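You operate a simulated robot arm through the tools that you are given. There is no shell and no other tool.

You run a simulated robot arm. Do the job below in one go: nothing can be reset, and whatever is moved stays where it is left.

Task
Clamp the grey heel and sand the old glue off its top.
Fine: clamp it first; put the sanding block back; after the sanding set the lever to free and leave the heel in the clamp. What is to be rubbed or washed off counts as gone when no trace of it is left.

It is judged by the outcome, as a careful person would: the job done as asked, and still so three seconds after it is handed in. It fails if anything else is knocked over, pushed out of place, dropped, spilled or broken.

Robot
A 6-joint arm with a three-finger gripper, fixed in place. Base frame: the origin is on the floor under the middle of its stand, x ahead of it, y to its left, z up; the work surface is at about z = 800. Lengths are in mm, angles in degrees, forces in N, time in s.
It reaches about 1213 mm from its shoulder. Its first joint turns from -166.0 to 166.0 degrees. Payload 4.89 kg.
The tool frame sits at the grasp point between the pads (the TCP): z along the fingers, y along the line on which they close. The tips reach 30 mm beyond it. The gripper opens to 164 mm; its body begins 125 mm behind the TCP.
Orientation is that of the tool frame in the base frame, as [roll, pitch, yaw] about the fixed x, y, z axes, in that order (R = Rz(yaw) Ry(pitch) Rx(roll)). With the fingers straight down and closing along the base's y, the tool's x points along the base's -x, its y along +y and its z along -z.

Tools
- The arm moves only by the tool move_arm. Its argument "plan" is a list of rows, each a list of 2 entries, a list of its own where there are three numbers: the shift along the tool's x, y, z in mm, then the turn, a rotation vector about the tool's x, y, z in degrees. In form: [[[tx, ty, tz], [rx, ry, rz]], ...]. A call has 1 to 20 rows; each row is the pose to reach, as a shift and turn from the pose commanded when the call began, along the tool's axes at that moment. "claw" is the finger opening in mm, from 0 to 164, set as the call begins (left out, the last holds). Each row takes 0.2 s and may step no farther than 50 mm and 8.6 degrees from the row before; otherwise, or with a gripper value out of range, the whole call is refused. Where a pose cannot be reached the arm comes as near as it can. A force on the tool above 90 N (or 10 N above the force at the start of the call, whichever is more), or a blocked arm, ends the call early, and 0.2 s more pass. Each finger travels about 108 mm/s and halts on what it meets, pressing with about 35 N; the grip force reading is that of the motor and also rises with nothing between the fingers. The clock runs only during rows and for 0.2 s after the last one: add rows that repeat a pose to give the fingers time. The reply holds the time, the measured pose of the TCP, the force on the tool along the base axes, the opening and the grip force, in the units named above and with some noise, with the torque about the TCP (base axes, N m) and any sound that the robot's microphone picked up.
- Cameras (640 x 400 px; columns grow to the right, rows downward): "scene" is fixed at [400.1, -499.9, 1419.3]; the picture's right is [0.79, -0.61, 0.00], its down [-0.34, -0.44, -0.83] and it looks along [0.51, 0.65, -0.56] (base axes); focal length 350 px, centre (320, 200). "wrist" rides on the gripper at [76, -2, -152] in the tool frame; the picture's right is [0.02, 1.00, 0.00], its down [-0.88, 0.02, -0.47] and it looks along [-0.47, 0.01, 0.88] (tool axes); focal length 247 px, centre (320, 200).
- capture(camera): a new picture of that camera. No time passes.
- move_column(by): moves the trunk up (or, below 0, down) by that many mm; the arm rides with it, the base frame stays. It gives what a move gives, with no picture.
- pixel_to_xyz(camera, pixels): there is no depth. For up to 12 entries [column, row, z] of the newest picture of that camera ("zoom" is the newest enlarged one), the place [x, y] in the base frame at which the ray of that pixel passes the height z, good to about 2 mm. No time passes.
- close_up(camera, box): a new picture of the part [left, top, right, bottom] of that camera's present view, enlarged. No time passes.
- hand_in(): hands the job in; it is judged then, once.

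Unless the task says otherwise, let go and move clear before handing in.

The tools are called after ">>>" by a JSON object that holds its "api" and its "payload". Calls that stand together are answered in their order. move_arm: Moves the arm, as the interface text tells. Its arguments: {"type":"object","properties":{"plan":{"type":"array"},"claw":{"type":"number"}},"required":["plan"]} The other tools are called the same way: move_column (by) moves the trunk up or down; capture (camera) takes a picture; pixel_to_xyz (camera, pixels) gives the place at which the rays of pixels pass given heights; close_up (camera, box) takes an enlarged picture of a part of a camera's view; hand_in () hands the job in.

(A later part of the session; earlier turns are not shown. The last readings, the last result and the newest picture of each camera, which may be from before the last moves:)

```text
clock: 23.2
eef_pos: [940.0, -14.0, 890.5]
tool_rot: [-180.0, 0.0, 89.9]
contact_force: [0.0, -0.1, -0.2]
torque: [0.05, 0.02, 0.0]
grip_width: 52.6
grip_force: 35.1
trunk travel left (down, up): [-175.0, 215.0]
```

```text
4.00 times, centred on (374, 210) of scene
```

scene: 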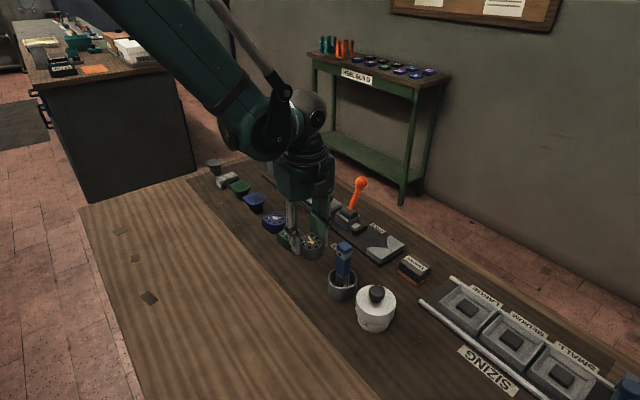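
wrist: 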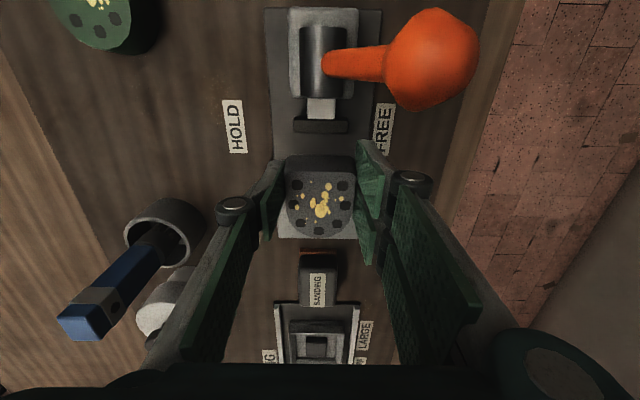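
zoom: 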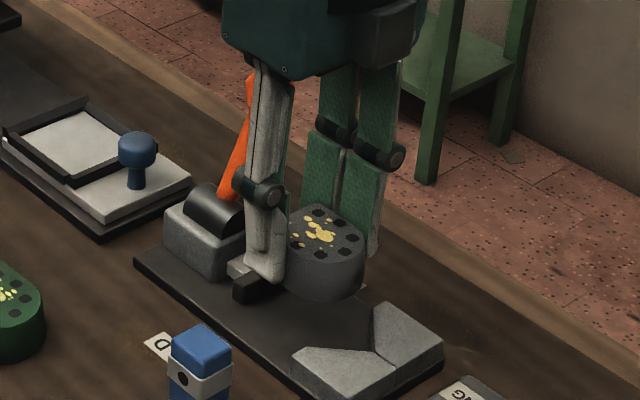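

The heel is held steady (52.6 mm) above the clamp, centred over the base between jaw plate (px y≈125) and V block. Lowering 40 mm gently.

>>> {"api": "pixel_to_xyz", "payload": {"camera": "wrist", "pixels": [[293, 132, 812], [347, 134, 812], [294, 120, 830], [347, 120, 830], [278, 237, 825], [358, 238, 825], [270, 20, 808], [380, 20, 808]]}}

>>> {"api": "move_arm", "payload": {"plan": [[[0, 0, 4], [0, 0, 0]], [[0, 0, 12], [0, 0, 0]], [[0, 0, 22], [0, 0, 0]], [[0, 0, 31], [0, 0, 0]], [[0, 0, 37], [0, 0, 0]], [[0, 0, 40], [0, 0, 0]], [[0, 0, 40], [0, 0, 0]]], "claw": 30}}

>>> {"api": "capture", "payload": {"camera": "wrist"}}

>>> {"api": "close_up", "payload": {"camera": "scene", "box": [310, 160, 438, 260]}}

```text
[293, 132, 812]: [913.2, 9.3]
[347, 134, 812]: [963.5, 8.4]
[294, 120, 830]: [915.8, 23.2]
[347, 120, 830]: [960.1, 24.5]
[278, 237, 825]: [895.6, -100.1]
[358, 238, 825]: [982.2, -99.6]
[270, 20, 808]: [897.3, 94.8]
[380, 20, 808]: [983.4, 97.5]
```

```text
clock: 24.8
eef_pos: [939.8, -14.8, 851.8]
tool_rot: [-180.0, 0.1, 89.8]
contact_force: [-1.0, 0.6, -1.4]
torque: [0.03, 0.01, 0.01]
grip_width: 52.6
grip_force: 34.8
trunk travel left (down, up): [-175.0, 215.0]
```

```text
taken
```

wrist: 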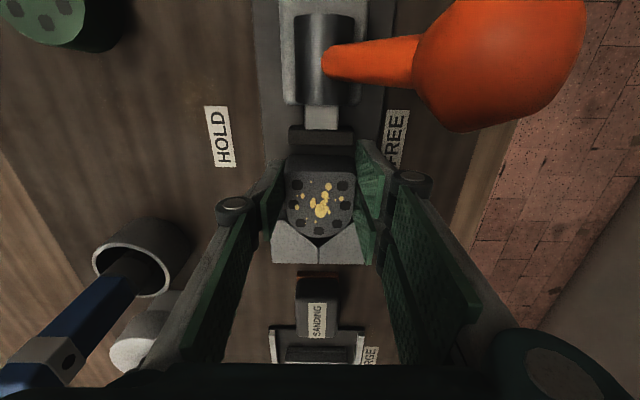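

```text
4.00 times, centred on (374, 210) of scene
```

zoom: 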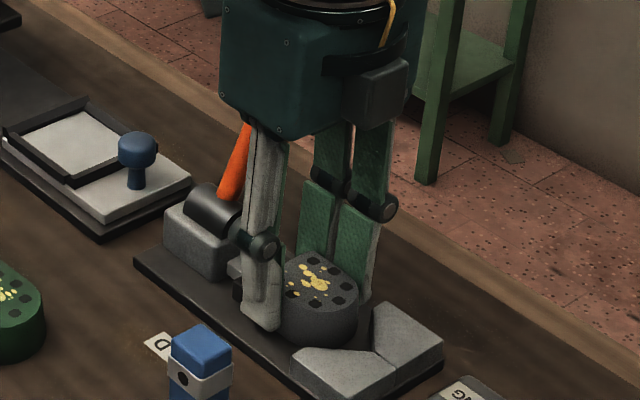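

Jaw front is at y≈9 and the V arms start near y≈-50; the lower paired finger is within ~2 mm of an arm in y, so I'll shift +4 mm in y and lower the last few mm slowly.

>>> {"api": "move_arm", "payload": {"plan": [[[2, 0, 0], [0, 0, 0]], [[4, 0, 0], [0, 0, 0]], [[4, 0, 2], [0, 0, 0]], [[4, 0, 4], [0, 0, 0]], [[4, 0, 5.5], [0, 0, 0]], [[4, 0, 5.5], [0, 0, 0]]], "claw": 30}}

>>> {"api": "close_up", "payload": {"camera": "scene", "box": [342, 190, 422, 240]}}

>>> {"api": "capture", "payload": {"camera": "wrist"}}

```text
clock: 26.2
eef_pos: [939.6, -8.8, 846.7]
tool_rot: [179.9, -0.1, 89.9]
contact_force: [0.8, -0.6, -1.2]
torque: [0.03, 0.04, -0.02]
grip_width: 52.3
grip_force: 34.8
trunk travel left (down, up): [-175.0, 215.0]
```

```text
8.00 times, centred on (382, 215) of scene
```

zoom: 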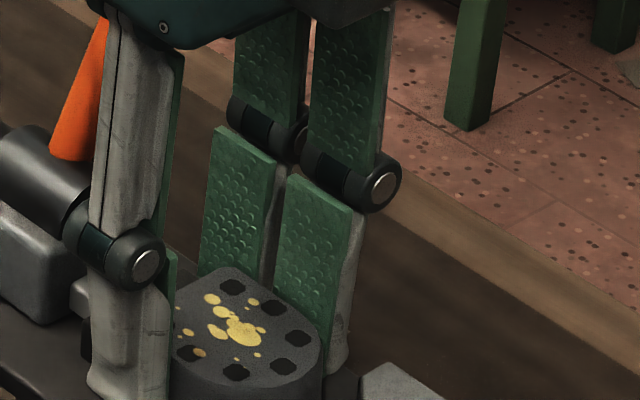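

```text
taken
```

wrist: 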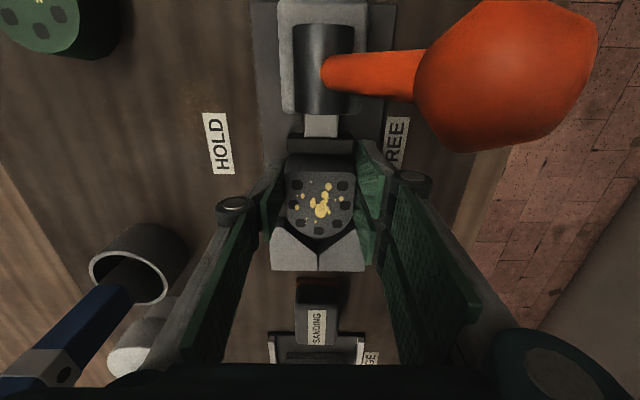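

Still carrying the heel's weight (-1.2 N), not yet on the base. Lowering in 1 mm steps.

>>> {"api": "move_arm", "payload": {"plan": [[[0, 0, 1], [0, 0, 0]], [[0, 0, 2], [0, 0, 0]], [[0, 0, 2], [0, 0, 0]]], "claw": 30}}

```text
clock: 27.0
eef_pos: [940.0, -8.5, 845.6]
tool_rot: [179.9, -0.1, 89.9]
contact_force: [7.8, -2.3, 34.3]
torque: [-0.31, -0.32, 0.03]
grip_width: 52.3
grip_force: 35.0
trunk travel left (down, up): [-175.0, 215.0]
```

Contact: 34 N upward, so the heel stands on the clamp base. I'll back off 1 mm and open the fingers.

>>> {"api": "move_arm", "payload": {"plan": [[[0, 0, -1], [0, 0, 0]], [[0, 0, -1], [0, 0, 0]]], "claw": 30}}

>>> {"api": "move_arm", "payload": {"plan": [[[0, 0, 0], [0, 0, 0]], [[0, 0, 0], [0, 0, 0]], [[0, 0, 0], [0, 0, 0]]], "claw": 76}}

>>> {"api": "capture", "payload": {"camera": "wrist"}}

>>> {"api": "close_up", "payload": {"camera": "scene", "box": [310, 160, 438, 260]}}

```text
clock: 27.6
eef_pos: [939.0, -9.1, 846.6]
tool_rot: [180.0, 0.0, 89.9]
contact_force: [8.7, 0.6, 26.0]
torque: [-0.15, -0.43, 0.07]
grip_width: 52.6
grip_force: 35.7
trunk travel left (down, up): [-175.0, 215.0]
```

```text
clock: 28.4
eef_pos: [940.3, -9.5, 844.5]
tool_rot: [-180.0, 0.0, 90.0]
contact_force: [0.9, -0.5, 0.0]
torque: [0.03, 0.02, -0.02]
grip_width: 75.7
grip_force: 0.0
trunk travel left (down, up): [-175.0, 215.0]
```

```text
taken
```

wrist: 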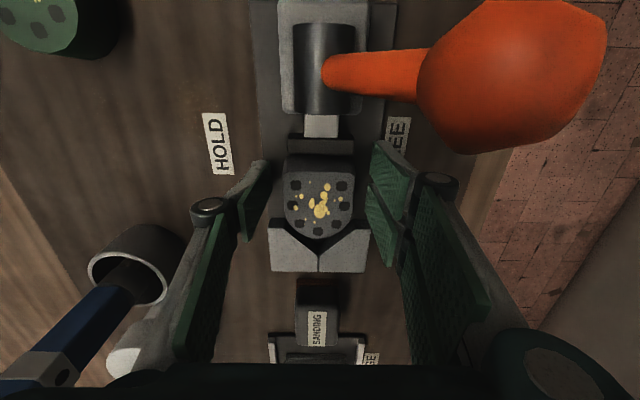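

```text
4.00 times, centred on (374, 210) of scene
```

zoom: 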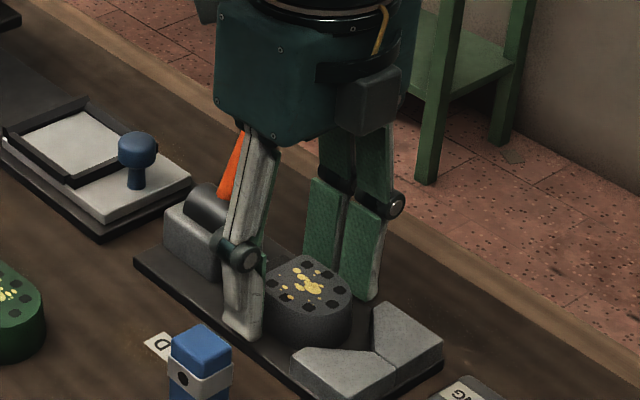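

The heel stands freely on the clamp base. I'll rise 150 mm, then move above the lever ball at about (980,65).

>>> {"api": "move_arm", "payload": {"plan": [[[0, 0, -20], [0, 0, 0]], [[0, 0, -60], [0, 0, 0]], [[0, 0, -105], [0, 0, 0]], [[0, 0, -150], [0, 0, 0]], [[0, 0, -160], [0, 0, 0]], [[0, 0, -160], [0, 0, 0]]], "claw": 90}}

>>> {"api": "capture", "payload": {"camera": "wrist"}}

>>> {"api": "capture", "payload": {"camera": "scene"}}

```text
clock: 29.8
eef_pos: [940.0, -11.8, 1005.5]
tool_rot: [-180.0, -0.1, 89.9]
contact_force: [0.0, -1.0, 0.8]
torque: [-0.02, -0.04, -0.01]
grip_width: 89.9
grip_force: 0.0
trunk travel left (down, up): [-175.0, 215.0]
```

```text
taken
```

wrist: 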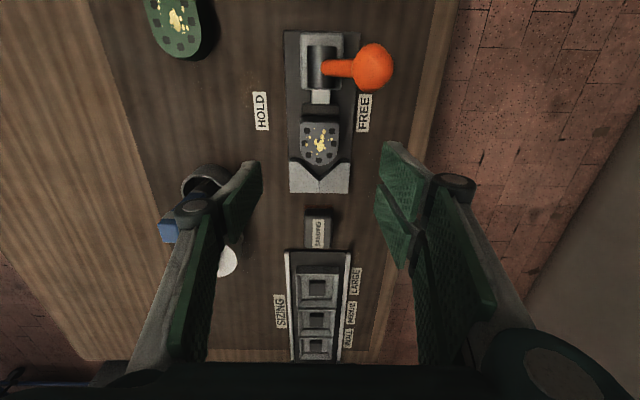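

```text
taken
```

scene: 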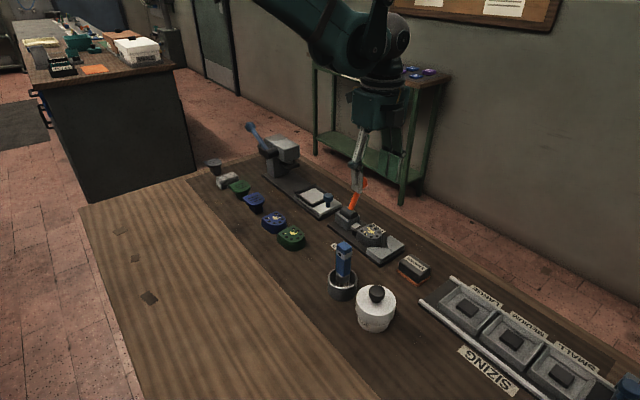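

The heel stands in the clamp between jaw and V (px (320,143)). I'll zoom to measure heel, jaw, V and ball positions.

>>> {"api": "close_up", "payload": {"camera": "wrist", "box": [264, 20, 408, 200]}}

>>> {"api": "close_up", "payload": {"camera": "scene", "box": [326, 200, 422, 270]}}

```text
2.22 times, centred on (336, 110) of wrist
```

zoom: 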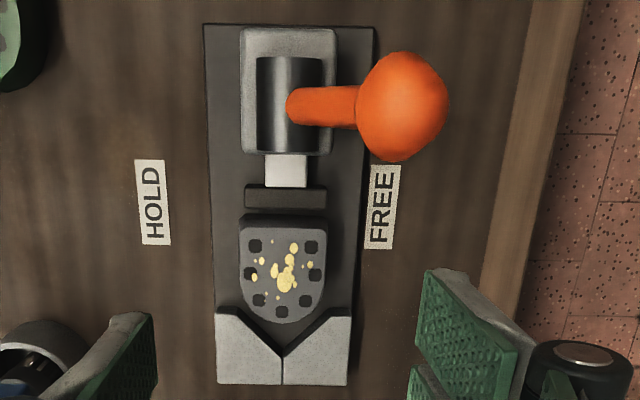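

```text
5.71 times, centred on (374, 235) of scene
```

zoom: 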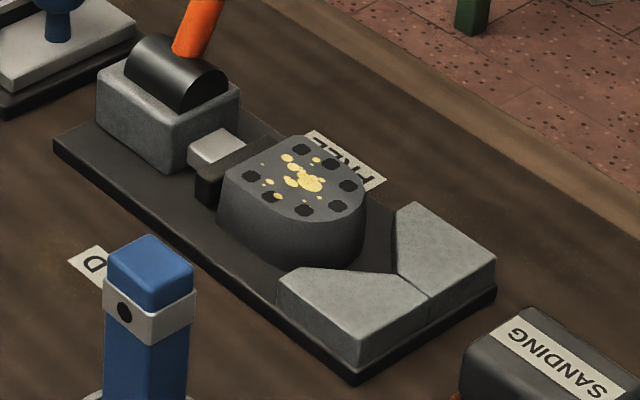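

Ball centre is at about (981,66,930), radius ~16, pivot near x=940. I'll move over it and lower with the fingers straddling the ball.

>>> {"api": "move_arm", "payload": {"plan": [[[25, 13, 0], [0, 0, 0]], [[52, 28, 0], [0, 0, 0]], [[77, 41, 0], [0, 0, 0]], [[77.5, 41, 0], [0, 0, 0]], [[77.5, 41, 30], [0, 0, 0]], [[77.5, 41, 55], [0, 0, 0]], [[77.5, 41, 66], [0, 0, 0]], [[77.5, 41, 66], [0, 0, 0]]], "claw": 76}}

>>> {"api": "capture", "payload": {"camera": "wrist"}}

>>> {"api": "close_up", "payload": {"camera": "scene", "box": [300, 130, 428, 230]}}

```text
clock: 31.6
eef_pos: [980.6, 66.8, 937.9]
tool_rot: [180.0, 0.0, 89.9]
contact_force: [0.0, -0.8, -0.1]
torque: [0.0, 0.06, -0.03]
grip_width: 75.9
grip_force: 0.1
trunk travel left (down, up): [-175.0, 215.0]
```

```text
taken
```

wrist: 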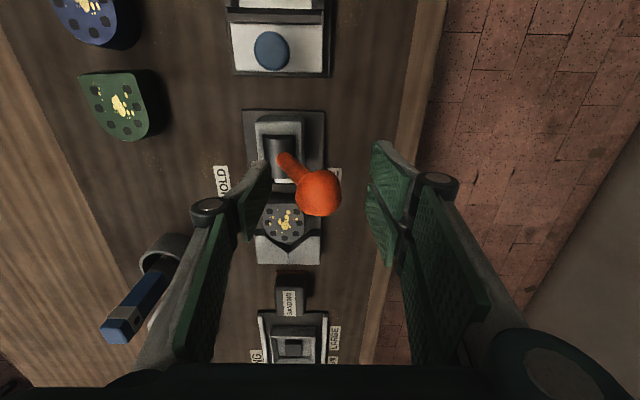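

```text
4.00 times, centred on (364, 180) of scene
```

zoom: 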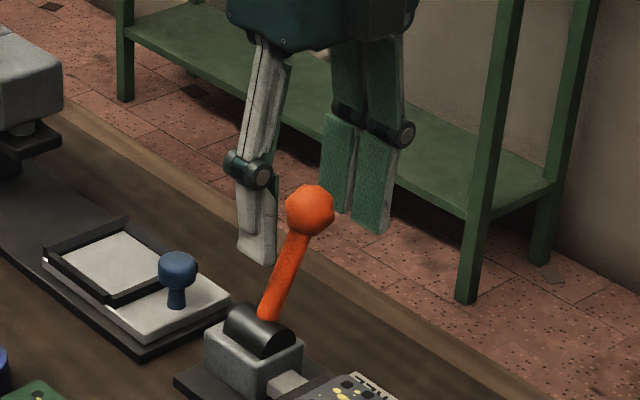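

The fingers straddle the ball. I'll narrow to 56 mm and sweep toward -x (HOLD) in modest steps.

>>> {"api": "move_arm", "payload": {"plan": [[[0, -4, 0], [0, 0, 0]], [[0, -10, 0], [0, 0, 0]], [[0, -18, 0], [0, 0, 0]], [[0, -26, 0], [0, 0, 0]], [[0, -34, 0], [0, 0, 0]], [[0, -42, 0], [0, 0, 0]], [[0, -50, 0], [0, 0, 0]], [[0, -50, 0], [0, 0, 0]]], "claw": 56}}

>>> {"api": "close_up", "payload": {"camera": "scene", "box": [300, 150, 428, 250]}}

>>> {"api": "capture", "payload": {"camera": "wrist"}}

```text
clock: 33.4
eef_pos: [930.7, 68.2, 939.5]
tool_rot: [-179.9, 0.0, 89.8]
contact_force: [0.5, -0.9, 0.1]
torque: [0.01, -0.02, 0.03]
grip_width: 56.3
grip_force: 0.1
trunk travel left (down, up): [-175.0, 215.0]
```

```text
4.00 times, centred on (364, 200) of scene
```

zoom: 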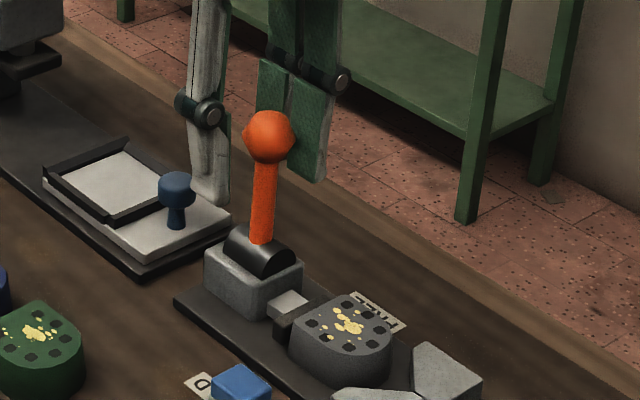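

```text
taken
```

wrist: 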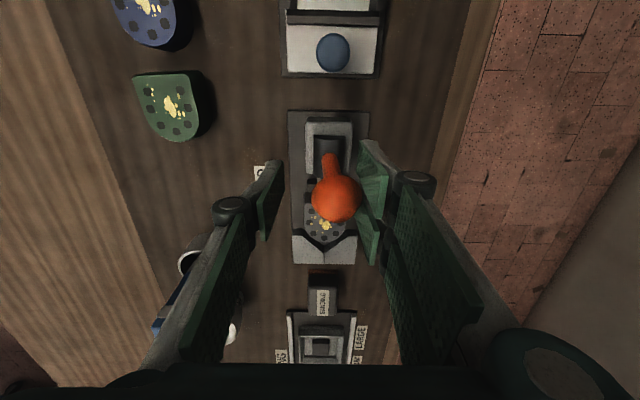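

The lever is now almost upright with little force. Continuing toward HOLD.

>>> {"api": "move_arm", "payload": {"plan": [[[0, -6, 0], [0, 0, 0]], [[0, -12, 0], [0, 0, 0]], [[0, -18, 0], [0, 0, 0]], [[0, -24, 0], [0, 0, 0]], [[0, -24, 0], [0, 0, 0]]], "claw": 56}}

>>> {"api": "close_up", "payload": {"camera": "scene", "box": [300, 150, 428, 250]}}

```text
clock: 34.6
eef_pos: [906.7, 68.3, 939.5]
tool_rot: [180.0, 0.1, 89.9]
contact_force: [0.4, -0.9, -0.7]
torque: [-0.01, -0.03, 0.01]
grip_width: 56.1
grip_force: 0.1
trunk travel left (down, up): [-175.0, 215.0]
```

```text
4.00 times, centred on (364, 200) of scene
```

zoom: 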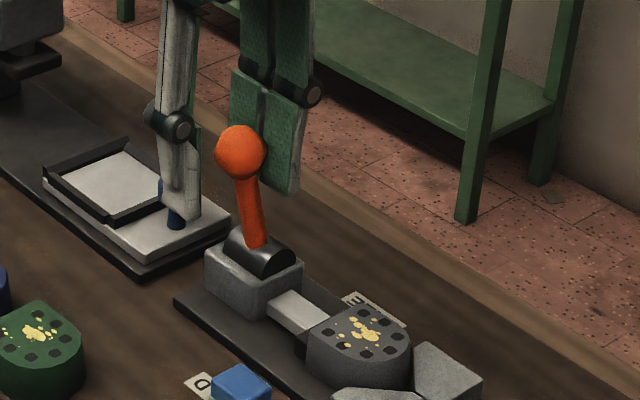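

The jaw is extending and sliding the heel toward the V. Continuing to the end of HOLD.

>>> {"api": "move_arm", "payload": {"plan": [[[0, -5, 0], [0, 0, 0]], [[0, -10, 0], [0, 0, 0]], [[0, -14, 0], [0, 0, 0]], [[0, -18, 0], [0, 0, 0]], [[0, -18, 0], [0, 0, 0]]], "claw": 56}}

>>> {"api": "close_up", "payload": {"camera": "scene", "box": [300, 150, 428, 250]}}

>>> {"api": "capture", "payload": {"camera": "wrist"}}

```text
clock: 35.8
eef_pos: [889.3, 68.4, 939.4]
tool_rot: [-180.0, 0.0, 89.8]
contact_force: [3.0, 0.0, 3.4]
torque: [-0.04, -0.12, 0.01]
grip_width: 57.3
grip_force: 1.8
trunk travel left (down, up): [-175.0, 215.0]
```

```text
4.00 times, centred on (364, 200) of scene
```

zoom: 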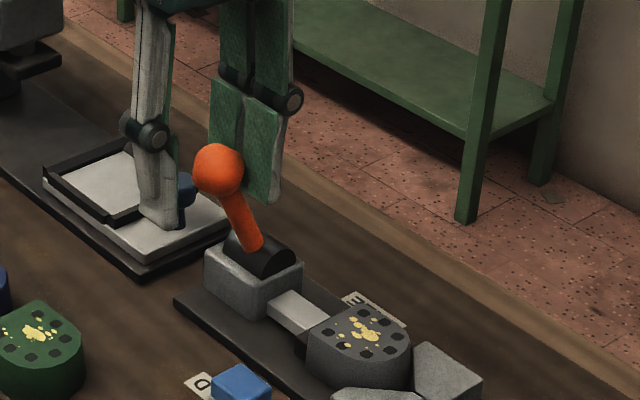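

```text
taken
```

wrist: 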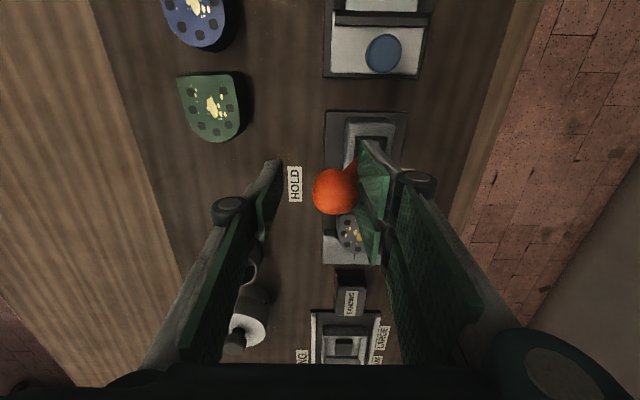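

The lever leans to HOLD and the heel no longer shifts; force is small (3 N). I'll push a little further to feel for the end stop.

>>> {"api": "move_arm", "payload": {"plan": [[[0, -3, 0], [0, 0, 0]], [[0, -6, 0], [0, 0, 0]], [[0, -6, 0], [0, 0, 0]]], "claw": 56}}

>>> {"api": "close_up", "payload": {"camera": "scene", "box": [300, 150, 428, 250]}}

```text
clock: 36.6
eef_pos: [883.1, 68.0, 940.2]
tool_rot: [-180.0, 0.0, 89.9]
contact_force: [23.2, -3.3, 2.6]
torque: [-0.09, -0.75, -0.04]
grip_width: 65.5
grip_force: 11.7
trunk travel left (down, up): [-175.0, 215.0]
```

```text
4.00 times, centred on (364, 200) of scene
```

zoom: 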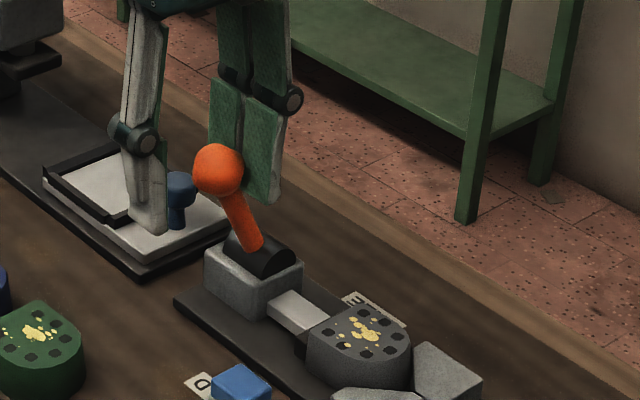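

End stop reached (23 N, lever not moving further). Backing off so the ball is centred between opened fingers, then rising.

>>> {"api": "move_arm", "payload": {"plan": [[[0, 5, 0], [0, 0, 0]], [[0, 12, 0], [0, 0, 0]], [[0, 16, 0], [0, 0, 0]], [[0, 16, 0], [0, 0, 0]], [[0, 16, -20], [0, 0, 0]], [[0, 16, -50], [0, 0, 0]], [[0, 16, -80], [0, 0, 0]], [[0, 16, -90], [0, 0, 0]], [[0, 16, -90], [0, 0, 0]]], "claw": 84}}

>>> {"api": "capture", "payload": {"camera": "wrist"}}

>>> {"api": "close_up", "payload": {"camera": "scene", "box": [320, 170, 448, 290]}}

```text
clock: 38.6
eef_pos: [896.7, 70.1, 1031.4]
tool_rot: [-180.0, 0.0, 89.9]
contact_force: [-0.4, 0.3, 0.3]
torque: [0.0, -0.09, 0.02]
grip_width: 83.7
grip_force: 0.0
trunk travel left (down, up): [-175.0, 215.0]
```

```text
taken
```

wrist: 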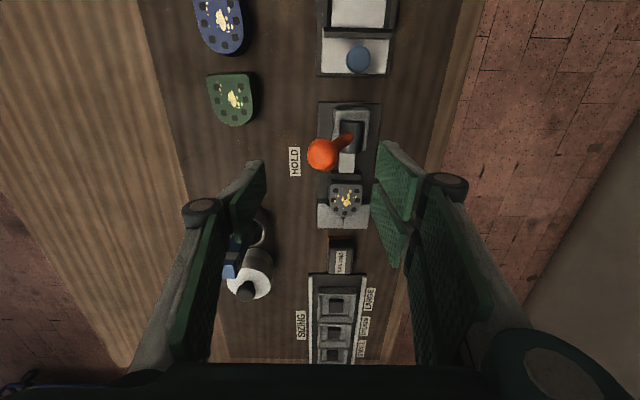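

```text
3.33 times, centred on (384, 230) of scene
```

zoom: 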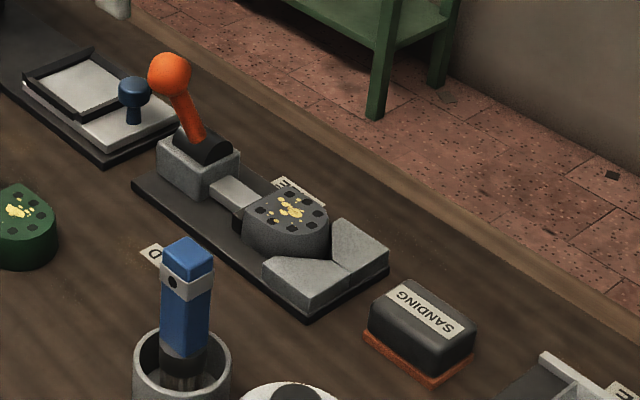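

The heel is clamped: jaw against its flat, round end in the V, lever staying at HOLD. Now moving above the sanding block at about (944,-165).

>>> {"api": "move_arm", "payload": {"plan": [[[-30, 6, 0], [0, 0, 0]], [[-75, 15, 0], [0, 0, 0]], [[-122, 25, 0], [0, 0, 0]], [[-170, 35, 0], [0, 0, 0]], [[-215, 44, 0], [0, 0, 0]], [[-235, 47, 0], [0, 0, 0]], [[-235, 47, 30], [0, 0, 0]], [[-235, 47, 60], [0, 0, 0]], [[-235, 47, 60], [0, 0, 0]]], "claw": 84}}

>>> {"api": "capture", "payload": {"camera": "wrist"}}

>>> {"api": "close_up", "payload": {"camera": "scene", "box": [330, 180, 458, 290]}}

```text
clock: 40.6
eef_pos: [944.9, -167.3, 968.0]
tool_rot: [180.0, 0.0, 89.9]
contact_force: [0.2, -0.3, 0.0]
torque: [-0.01, 0.05, 0.0]
grip_width: 84.3
grip_force: 0.0
trunk travel left (down, up): [-175.0, 215.0]
```

```text
taken
```

wrist: 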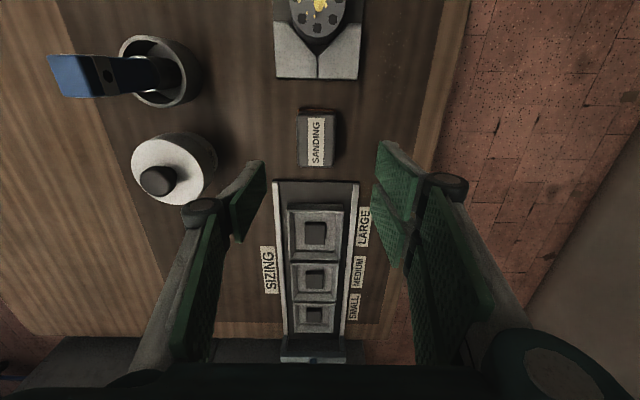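

```text
3.64 times, centred on (394, 235) of scene
```

zoom: 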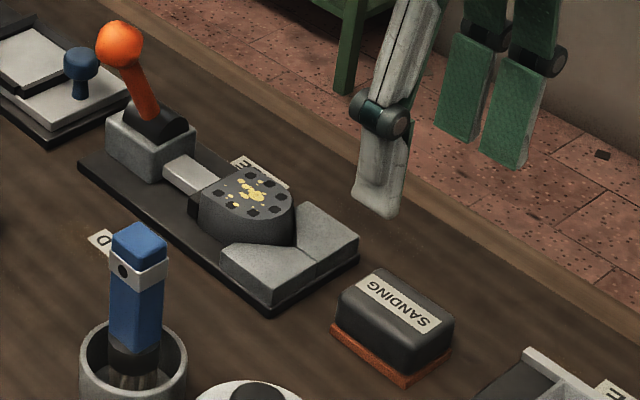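

The sanding block is at wrist px (318,138). Zooming to measure it.

>>> {"api": "close_up", "payload": {"camera": "wrist", "box": [272, 95, 368, 175]}}

>>> {"api": "close_up", "payload": {"camera": "scene", "box": [378, 240, 458, 295]}}

>>> {"api": "close_up", "payload": {"camera": "scene", "box": [350, 200, 430, 255]}}

```text
5.00 times, centred on (320, 135) of wrist
```

zoom: 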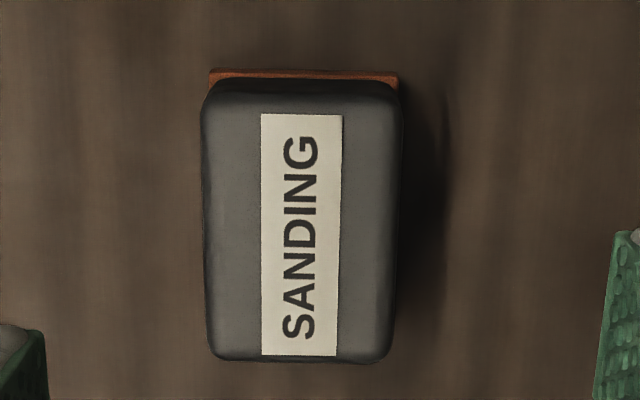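

```text
7.27 times, centred on (418, 268) of scene
```

zoom: 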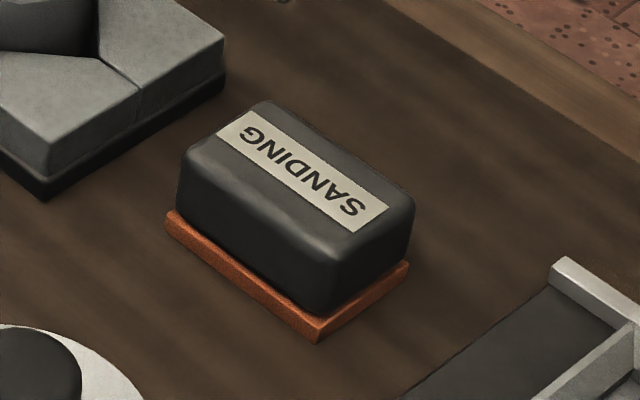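

```text
7.27 times, centred on (390, 228) of scene
```

zoom: 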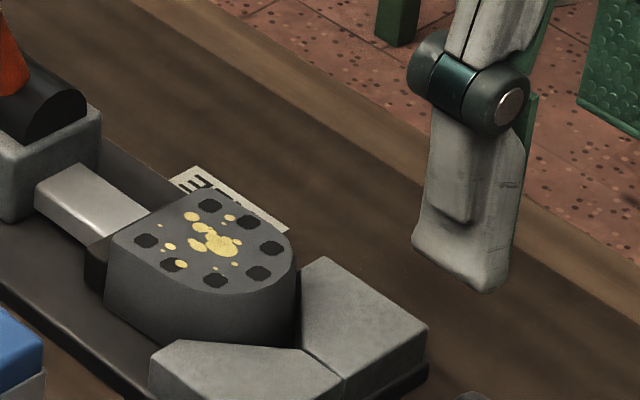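

The block is about 46 mm wide, ~33 mm high, nearly square to the axes. Getting its centre.

>>> {"api": "pixel_to_xyz", "payload": {"camera": "wrist", "pixels": [[296.4, 135, 828], [336.6, 135, 828], [316, 167.4, 830], [316, 112, 830], [297.6, 109.5, 803], [335.6, 110, 803], [297.6, 109.5, 806]]}}

>>> {"api": "pixel_to_xyz", "payload": {"camera": "scene", "pixels": [[397, 269.5, 806], [417.7, 287.7, 800], [430.3, 276.6, 803], [397, 258, 830], [397, 258, 835], [430, 265, 830]]}}

```text
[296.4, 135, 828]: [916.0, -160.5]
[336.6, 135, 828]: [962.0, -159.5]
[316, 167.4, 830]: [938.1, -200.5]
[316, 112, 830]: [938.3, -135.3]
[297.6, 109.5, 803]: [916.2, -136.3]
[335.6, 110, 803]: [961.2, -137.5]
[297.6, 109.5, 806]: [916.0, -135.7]
```

```text
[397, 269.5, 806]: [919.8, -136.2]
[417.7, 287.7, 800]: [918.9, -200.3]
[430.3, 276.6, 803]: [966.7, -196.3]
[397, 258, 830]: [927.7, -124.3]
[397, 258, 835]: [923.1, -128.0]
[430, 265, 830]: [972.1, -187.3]
```

Block centre ≈ (941,-168), 46×64 mm. Descending over it with open fingers to z≈838, then closing.

>>> {"api": "move_arm", "payload": {"plan": [[[0, -3, 30], [0, 0, 0]], [[0, -3.5, 70], [0, 0, 0]], [[0, -3.5, 100], [0, 0, 0]], [[0, -3.5, 120], [0, 0, 0]], [[0, -3.5, 130], [0, 0, 0]], [[0, -3.5, 130], [0, 0, 0]]], "claw": 80}}

>>> {"api": "close_up", "payload": {"camera": "wrist", "box": [220, 120, 420, 280]}}

>>> {"api": "close_up", "payload": {"camera": "scene", "box": [370, 200, 480, 290]}}

```text
clock: 42.0
eef_pos: [940.1, -164.5, 838.7]
tool_rot: [180.0, -0.1, 89.9]
contact_force: [-0.5, 0.2, -0.3]
torque: [-0.01, -0.01, 0.04]
grip_width: 80.1
grip_force: 0.0
trunk travel left (down, up): [-175.0, 215.0]
```

```text
2.50 times, centred on (320, 200) of wrist
```

zoom: 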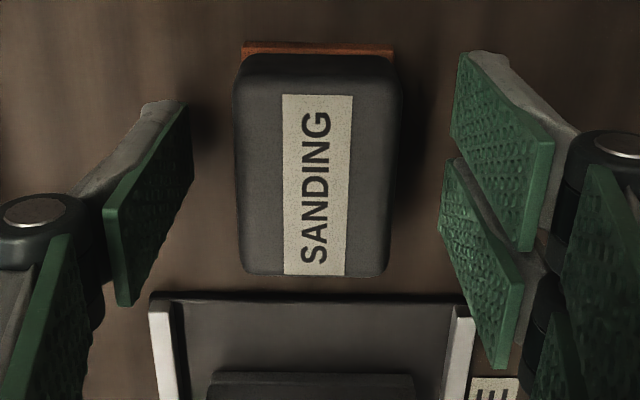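

```text
4.44 times, centred on (425, 245) of scene
```

zoom: 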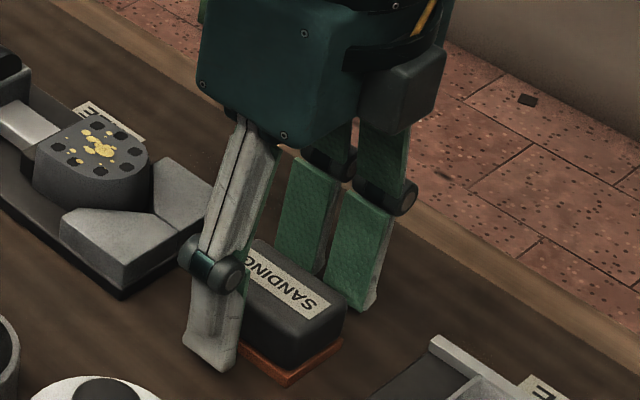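

Centred over the block. Closing the grip.

>>> {"api": "move_arm", "payload": {"plan": [[[0, 0, 0], [0, 0, 0]], [[0, 0, 0], [0, 0, 0]], [[0, 0, 0], [0, 0, 0]], [[0, 0, 0], [0, 0, 0]]], "claw": 26}}

>>> {"api": "move_arm", "payload": {"plan": [[[0, 0, -2], [0, 0, 0]], [[0, 0, -5], [0, 0, 0]], [[0, 0, -9], [0, 0, 0]], [[0, 0, -9], [0, 0, 0]]], "claw": 26}}

>>> {"api": "close_up", "payload": {"camera": "scene", "box": [370, 200, 480, 290]}}

>>> {"api": "close_up", "payload": {"camera": "wrist", "box": [220, 120, 420, 280]}}

```text
clock: 43.0
eef_pos: [939.7, -165.3, 838.8]
tool_rot: [180.0, 0.0, 89.9]
contact_force: [0.8, -0.5, 2.0]
torque: [0.0, -0.05, -0.01]
grip_width: 45.2
grip_force: 35.6
trunk travel left (down, up): [-175.0, 215.0]
```

```text
clock: 44.0
eef_pos: [940.8, -166.0, 846.8]
tool_rot: [-179.8, 0.0, 89.9]
contact_force: [-0.2, -0.4, -1.4]
torque: [-0.03, 0.0, 0.02]
grip_width: 45.3
grip_force: 35.3
trunk travel left (down, up): [-175.0, 215.0]
```

```text
4.44 times, centred on (425, 245) of scene
```

zoom: 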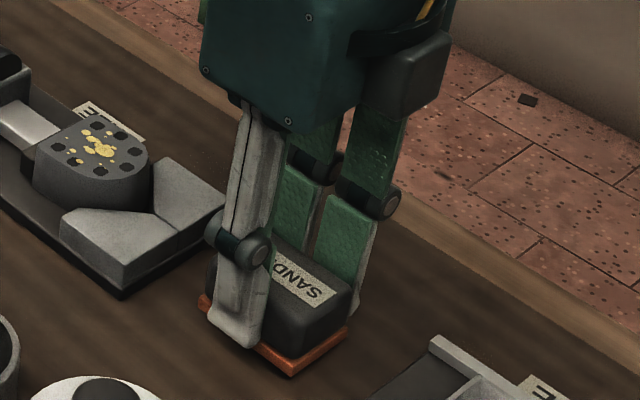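

```text
2.50 times, centred on (320, 200) of wrist
```

zoom: 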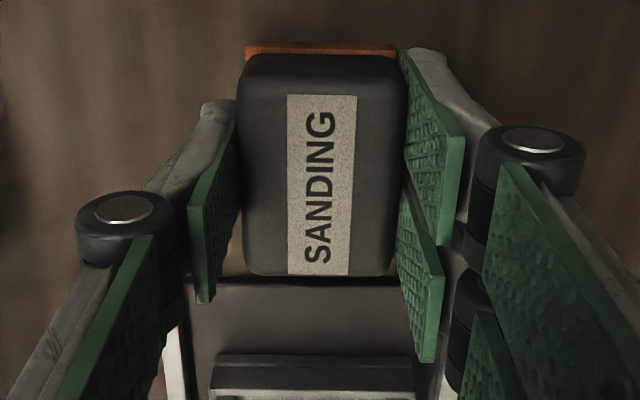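

Block held firmly (45.3 mm). Now locating the clamped heel's top outline for the sanding position.

>>> {"api": "pixel_to_xyz", "payload": {"camera": "scene", "pixels": [[361.5, 232.8, 837], [372.8, 226.6, 837], [386.4, 234.9, 837], [375.3, 241.3, 837], [376, 233.5, 837], [368, 230, 837]]}}

>>> {"api": "close_up", "payload": {"camera": "scene", "box": [346, 205, 410, 250]}}

```text
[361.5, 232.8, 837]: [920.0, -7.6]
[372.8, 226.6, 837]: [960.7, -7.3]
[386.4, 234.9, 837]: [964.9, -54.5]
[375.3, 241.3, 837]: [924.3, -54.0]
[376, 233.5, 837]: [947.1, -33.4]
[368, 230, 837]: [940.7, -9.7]
```

```text
8.89 times, centred on (378, 228) of scene
```

zoom: 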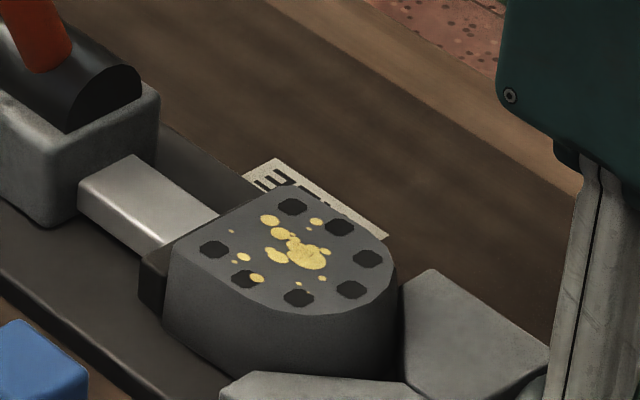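

Heel top spans x≈916–965, y≈-8…-62 at z≈837. Lifting the block and moving it over to (941,-35).

>>> {"api": "move_arm", "payload": {"plan": [[[0, 0, -10], [0, 0, 0]], [[0, 0, -30], [0, 0, 0]], [[0, 0, -55], [0, 0, 0]], [[8, 0, -65], [0, 0, 0]], [[28, 0, -65], [0, 0, 0]], [[52, 0, -65], [0, 0, 0]], [[78, 0, -65], [0, 0, 0]], [[102, 0, -65], [0, 0, 0]], [[122, 0, -65], [0, 0, 0]], [[131, 0, -65], [0, 0, 0]], [[131, 0, -65], [0, 0, 0]]], "claw": 26}}

>>> {"api": "capture", "payload": {"camera": "wrist"}}

>>> {"api": "close_up", "payload": {"camera": "scene", "box": [310, 160, 438, 260]}}

```text
clock: 46.4
eef_pos: [943.3, -36.1, 913.4]
tool_rot: [-180.0, 0.1, 89.9]
contact_force: [0.0, -0.4, -1.6]
torque: [-0.03, -0.02, 0.0]
grip_width: 45.2
grip_force: 35.7
trunk travel left (down, up): [-175.0, 215.0]
```

```text
taken
```

wrist: 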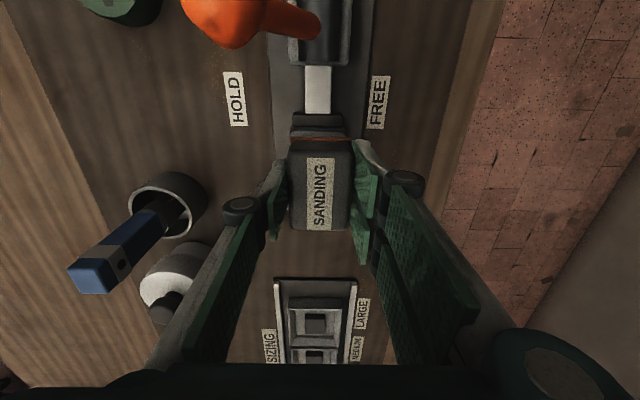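

```text
4.00 times, centred on (374, 210) of scene
```

zoom: 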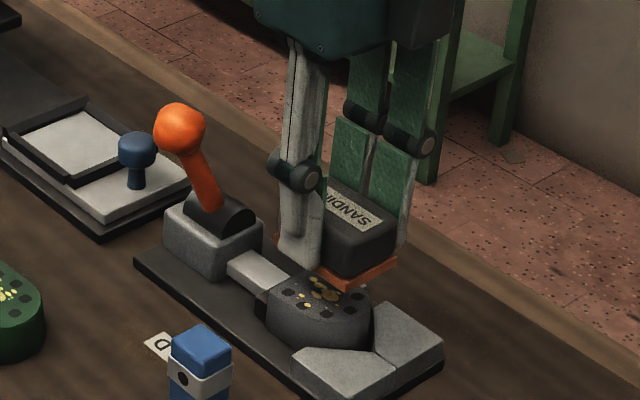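

The block hovers above the heel. Lowering to just above contact, then feeling for it.

>>> {"api": "move_arm", "payload": {"plan": [[[0, 0, 10], [0, 0, 0]], [[0, 0, 22], [0, 0, 0]], [[0, 0, 31], [0, 0, 0]], [[0, 0, 34], [0, 0, 0]], [[0, 0, 34], [0, 0, 0]]], "claw": 26}}

>>> {"api": "move_arm", "payload": {"plan": [[[0, 0, 1], [0, 0, 0]], [[0, 0, 2], [0, 0, 0]], [[0, 0, 2], [0, 0, 0]]], "claw": 26}}

>>> {"api": "close_up", "payload": {"camera": "scene", "box": [346, 190, 426, 250]}}

```text
clock: 47.6
eef_pos: [940.9, -36.1, 879.7]
tool_rot: [180.0, 0.0, 89.9]
contact_force: [0.0, -1.3, 3.0]
torque: [-0.21, -0.03, 0.01]
grip_width: 45.4
grip_force: 35.4
trunk travel left (down, up): [-175.0, 215.0]
```

```text
clock: 48.4
eef_pos: [941.2, -36.2, 879.0]
tool_rot: [180.0, 0.0, 89.9]
contact_force: [2.6, -0.4, 17.1]
torque: [-0.14, -0.32, -0.02]
grip_width: 45.3
grip_force: 35.1
trunk travel left (down, up): [-175.0, 215.0]
```

```text
6.67 times, centred on (386, 220) of scene
```

zoom: 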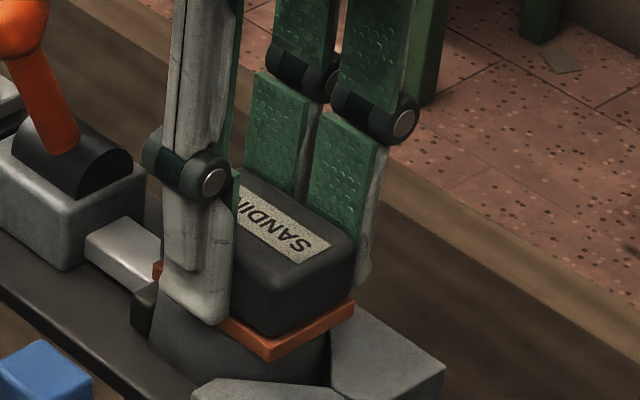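

Contact at about 17 N on the heel top. Starting gentle back-and-forth strokes along y.

>>> {"api": "move_arm", "payload": {"plan": [[[4, 0, 0], [0, 0, 0]], [[9, 0, 0], [0, 0, 0]], [[13, 0, 0], [0, 0, 0]], [[9, 0, 0], [0, 0, 0]], [[4, 0, 0], [0, 0, 0]], [[-2, 0, 0], [0, 0, 0]], [[-8, 0, 0], [0, 0, 0]], [[-13, 0, 0], [0, 0, 0]], [[-8, 0, 0], [0, 0, 0]], [[-2, 0, 0], [0, 0, 0]], [[4, 0, 0], [0, 0, 0]], [[9, 0, 0], [0, 0, 0]], [[13, 0, 0], [0, 0, 0]], [[9, 0, 0], [0, 0, 0]], [[4, 0, 0], [0, 0, 0]], [[-2, 0, 0], [0, 0, 0]], [[-8, 0, 0], [0, 0, 0]], [[-13, 0, 0], [0, 0, 0]], [[-7, 0, 0], [0, 0, 0]], [[0, 0, 0], [0, 0, 0]]], "claw": 26}}

>>> {"api": "capture", "payload": {"camera": "wrist"}}

>>> {"api": "close_up", "payload": {"camera": "scene", "box": [346, 190, 426, 250]}}

```text
clock: 52.6
eef_pos: [941.1, -36.1, 878.4]
tool_rot: [180.0, 0.1, 90.0]
contact_force: [0.7, -4.1, 12.0]
torque: [-0.15, -0.04, 0.03]
grip_width: 45.2
grip_force: 34.7
trunk travel left (down, up): [-175.0, 215.0]
```

```text
taken
```

wrist: 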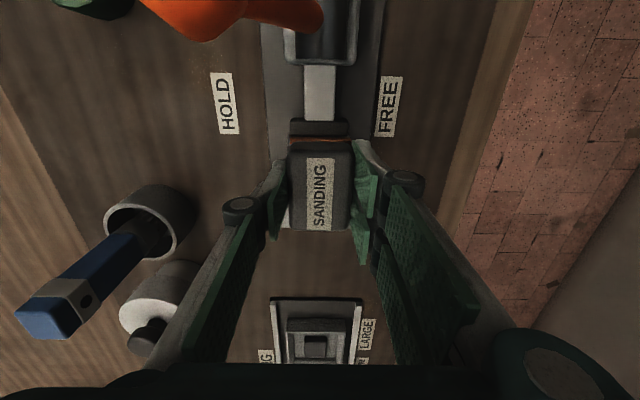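

```text
6.67 times, centred on (386, 220) of scene
```

zoom: 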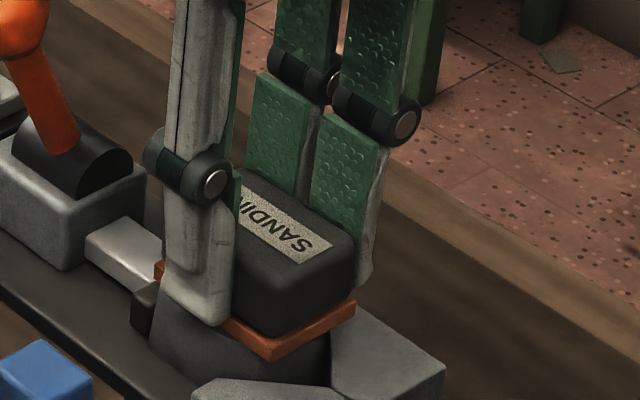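

Stable, force now 12 N. Pressing 0.7 mm more and adding x/y strokes so every spot is covered.

>>> {"api": "move_arm", "payload": {"plan": [[[0, 4, 0.7], [0, 0, 0]], [[0, 9, 0.7], [0, 0, 0]], [[0, 4, 0.7], [0, 0, 0]], [[0, -2, 0.7], [0, 0, 0]], [[0, -8, 0.7], [0, 0, 0]], [[0, -3, 0.7], [0, 0, 0]], [[0, 3, 0.7], [0, 0, 0]], [[0, 9, 0.7], [0, 0, 0]], [[5, 5, 0.7], [0, 0, 0]], [[10, 0, 0.7], [0, 0, 0]], [[5, -4, 0.7], [0, 0, 0]], [[0, -8, 0.7], [0, 0, 0]], [[-5, -4, 0.7], [0, 0, 0]], [[-10, 0, 0.7], [0, 0, 0]], [[-5, 4, 0.7], [0, 0, 0]], [[0, 8, 0.7], [0, 0, 0]], [[5, 4, 0.7], [0, 0, 0]], [[10, 0, 0.7], [0, 0, 0]], [[5, 0, 0.7], [0, 0, 0]], [[0, 0, 0.7], [0, 0, 0]]], "claw": 26}}

>>> {"api": "move_arm", "payload": {"plan": [[[0, 0, -5], [0, 0, 0]], [[0, 0, -20], [0, 0, 0]], [[-15, 0, -35], [0, 0, 0]], [[-45, 0, -40], [0, 0, 0]], [[-75, 0, -40], [0, 0, 0]], [[-90, 0, -40], [0, 0, 0]], [[-90, 0, -40], [0, 0, 0]]], "claw": 26}}

>>> {"api": "close_up", "payload": {"camera": "scene", "box": [346, 205, 410, 250]}}

>>> {"api": "capture", "payload": {"camera": "wrist"}}

```text
clock: 56.8
eef_pos: [941.2, -34.9, 877.6]
tool_rot: [180.0, -0.1, 89.9]
contact_force: [0.3, 5.4, 20.5]
torque: [0.3, -0.05, 0.05]
grip_width: 45.2
grip_force: 34.7
trunk travel left (down, up): [-175.0, 215.0]
```

```text
clock: 58.4
eef_pos: [944.4, -125.7, 917.1]
tool_rot: [-180.0, -0.1, 89.8]
contact_force: [0.6, -0.2, -2.0]
torque: [0.04, -0.01, 0.02]
grip_width: 45.4
grip_force: 35.0
trunk travel left (down, up): [-175.0, 215.0]
```

```text
8.89 times, centred on (378, 228) of scene
```

zoom: 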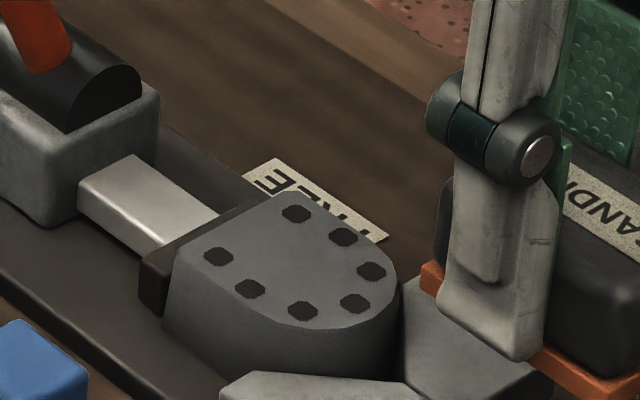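

```text
taken
```

wrist: 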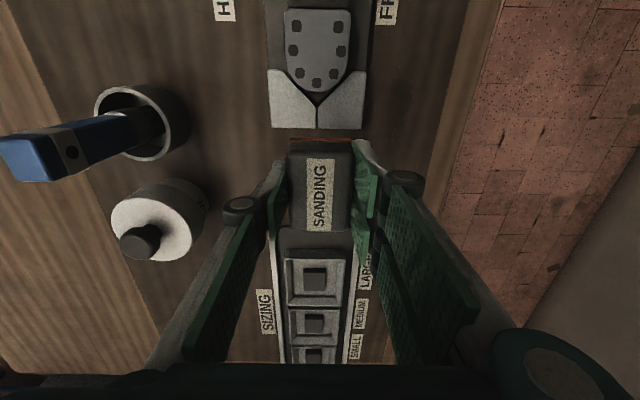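

No yellow is visible now. Checking closely from above for any faint residue.

>>> {"api": "close_up", "payload": {"camera": "wrist", "box": [280, 2, 360, 102]}}

>>> {"api": "close_up", "payload": {"camera": "scene", "box": [360, 222, 392, 242]}}

```text
4.00 times, centred on (320, 52) of wrist
```

zoom: 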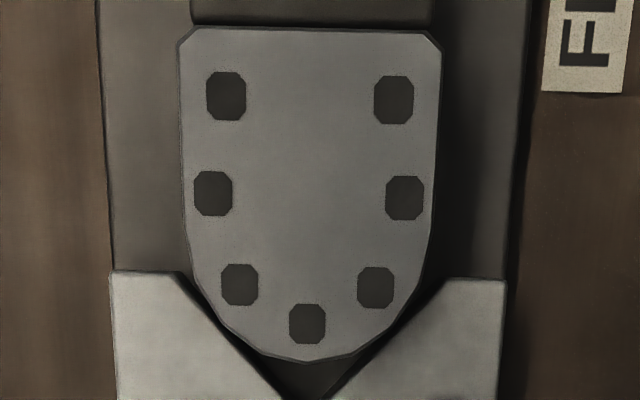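

```text
16.00 times, centred on (376, 232) of scene
```

zoom: 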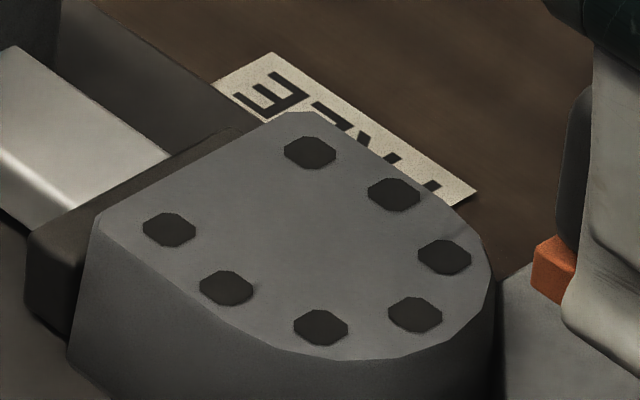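

The heel top is clean. Returning the sanding block to its original spot (TCP ≈ 941.8, -166.2).

>>> {"api": "move_arm", "payload": {"plan": [[[-10, 0, 0], [0, 0, 0]], [[-28, 0, 0], [0, 0, 0]], [[-41, 0, 0], [0, 0, 0]], [[-41, 0, 10], [0, 0, 0]], [[-41, 0, 30], [0, 0, 0]], [[-41, 0, 50], [0, 0, 0]], [[-41, 0, 65], [0, 0, 0]], [[-41, 0, 72], [0, 0, 0]], [[-41, 0, 74], [0, 0, 0]], [[-41, 0, 74], [0, 0, 0]]], "claw": 26}}

>>> {"api": "move_arm", "payload": {"plan": [[[0, 0, 1], [0, 0, 0]], [[0, 0, 2], [0, 0, 0]], [[0, 0, 2], [0, 0, 0]]], "claw": 26}}

>>> {"api": "close_up", "payload": {"camera": "scene", "box": [370, 200, 480, 290]}}

```text
clock: 60.6
eef_pos: [942.3, -167.4, 844.7]
tool_rot: [180.0, 0.0, 89.9]
contact_force: [0.1, 0.6, -0.1]
torque: [0.02, 0.03, 0.0]
grip_width: 45.4
grip_force: 35.7
trunk travel left (down, up): [-175.0, 215.0]
```

```text
clock: 61.4
eef_pos: [942.9, -166.9, 840.9]
tool_rot: [-179.9, 0.0, 89.9]
contact_force: [-0.5, -1.2, -2.0]
torque: [-0.01, -0.04, 0.02]
grip_width: 45.0
grip_force: 35.4
trunk travel left (down, up): [-175.0, 215.0]
```

```text
4.44 times, centred on (425, 245) of scene
```

zoom: 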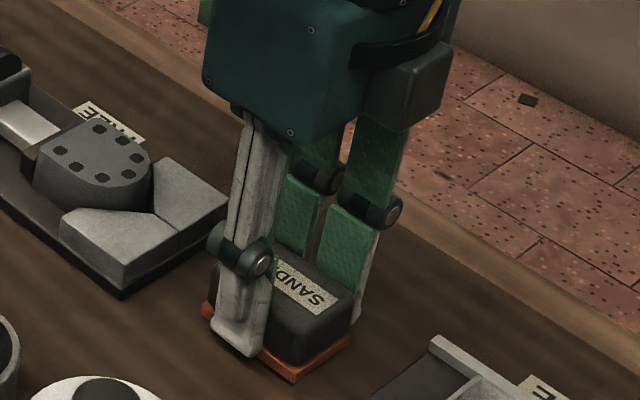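

Not yet touching (-2 N is the block's weight). Lowering 1 mm at a time.

>>> {"api": "move_arm", "payload": {"plan": [[[0, 0, 0.7], [0, 0, 0]], [[0, 0, 1.3], [0, 0, 0]], [[0, 0, 1.3], [0, 0, 0]]], "claw": 26}}

```text
clock: 62.2
eef_pos: [942.3, -168.4, 839.6]
tool_rot: [180.0, 0.0, 89.9]
contact_force: [-0.2, -0.5, -1.4]
torque: [0.0, 0.02, 0.0]
grip_width: 45.6
grip_force: 34.8
trunk travel left (down, up): [-175.0, 215.0]
```

>>> {"api": "move_arm", "payload": {"plan": [[[0, 0, 0.6], [0, 0, 0]], [[0, 0, 1.2], [0, 0, 0]], [[0, 0, 1.2], [0, 0, 0]]], "claw": 26}}

```text
clock: 63.0
eef_pos: [941.4, -168.0, 837.7]
tool_rot: [180.0, 0.0, 89.9]
contact_force: [-0.3, 0.6, -0.4]
torque: [-0.01, 0.01, 0.03]
grip_width: 45.5
grip_force: 34.9
trunk travel left (down, up): [-175.0, 215.0]
```

Force reads near zero at z≈837.5, so the block is about to touch. One more small step.

>>> {"api": "move_arm", "payload": {"plan": [[[0, 0, 0.5], [0, 0, 0]], [[0, 0, 1], [0, 0, 0]], [[0, 0, 1], [0, 0, 0]]], "claw": 26}}

>>> {"api": "close_up", "payload": {"camera": "scene", "box": [380, 240, 460, 295]}}

```text
clock: 63.8
eef_pos: [941.7, -166.6, 837.8]
tool_rot: [-180.0, 0.0, 89.9]
contact_force: [0.5, 0.2, -1.1]
torque: [0.0, 0.02, -0.01]
grip_width: 45.1
grip_force: 35.0
trunk travel left (down, up): [-175.0, 215.0]
```

```text
7.27 times, centred on (420, 268) of scene
```

zoom: 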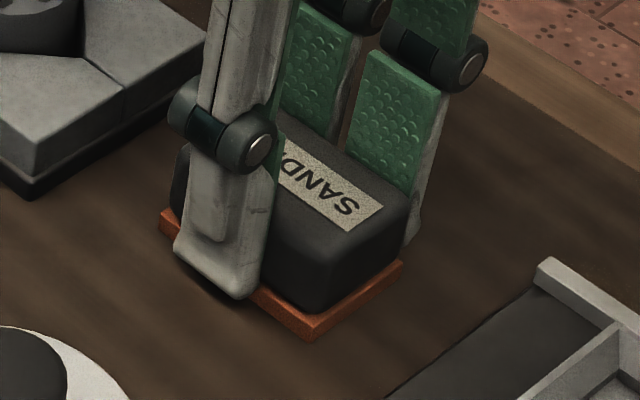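

The block's lower corner (scene ≈ (418.9,287.3)) is within a millimetre or two of its start. Lowering a little more to feel the bench.

>>> {"api": "move_arm", "payload": {"plan": [[[0, 0, 0.5], [0, 0, 0]], [[0, 0, 1], [0, 0, 0]], [[0, 0, 1], [0, 0, 0]]], "claw": 26}}

```text
clock: 64.6
eef_pos: [941.3, -165.2, 836.7]
tool_rot: [-180.0, 0.0, 89.8]
contact_force: [1.6, -3.8, 7.5]
torque: [-0.05, 0.11, 0.03]
grip_width: 45.4
grip_force: 34.3
trunk travel left (down, up): [-175.0, 215.0]
```

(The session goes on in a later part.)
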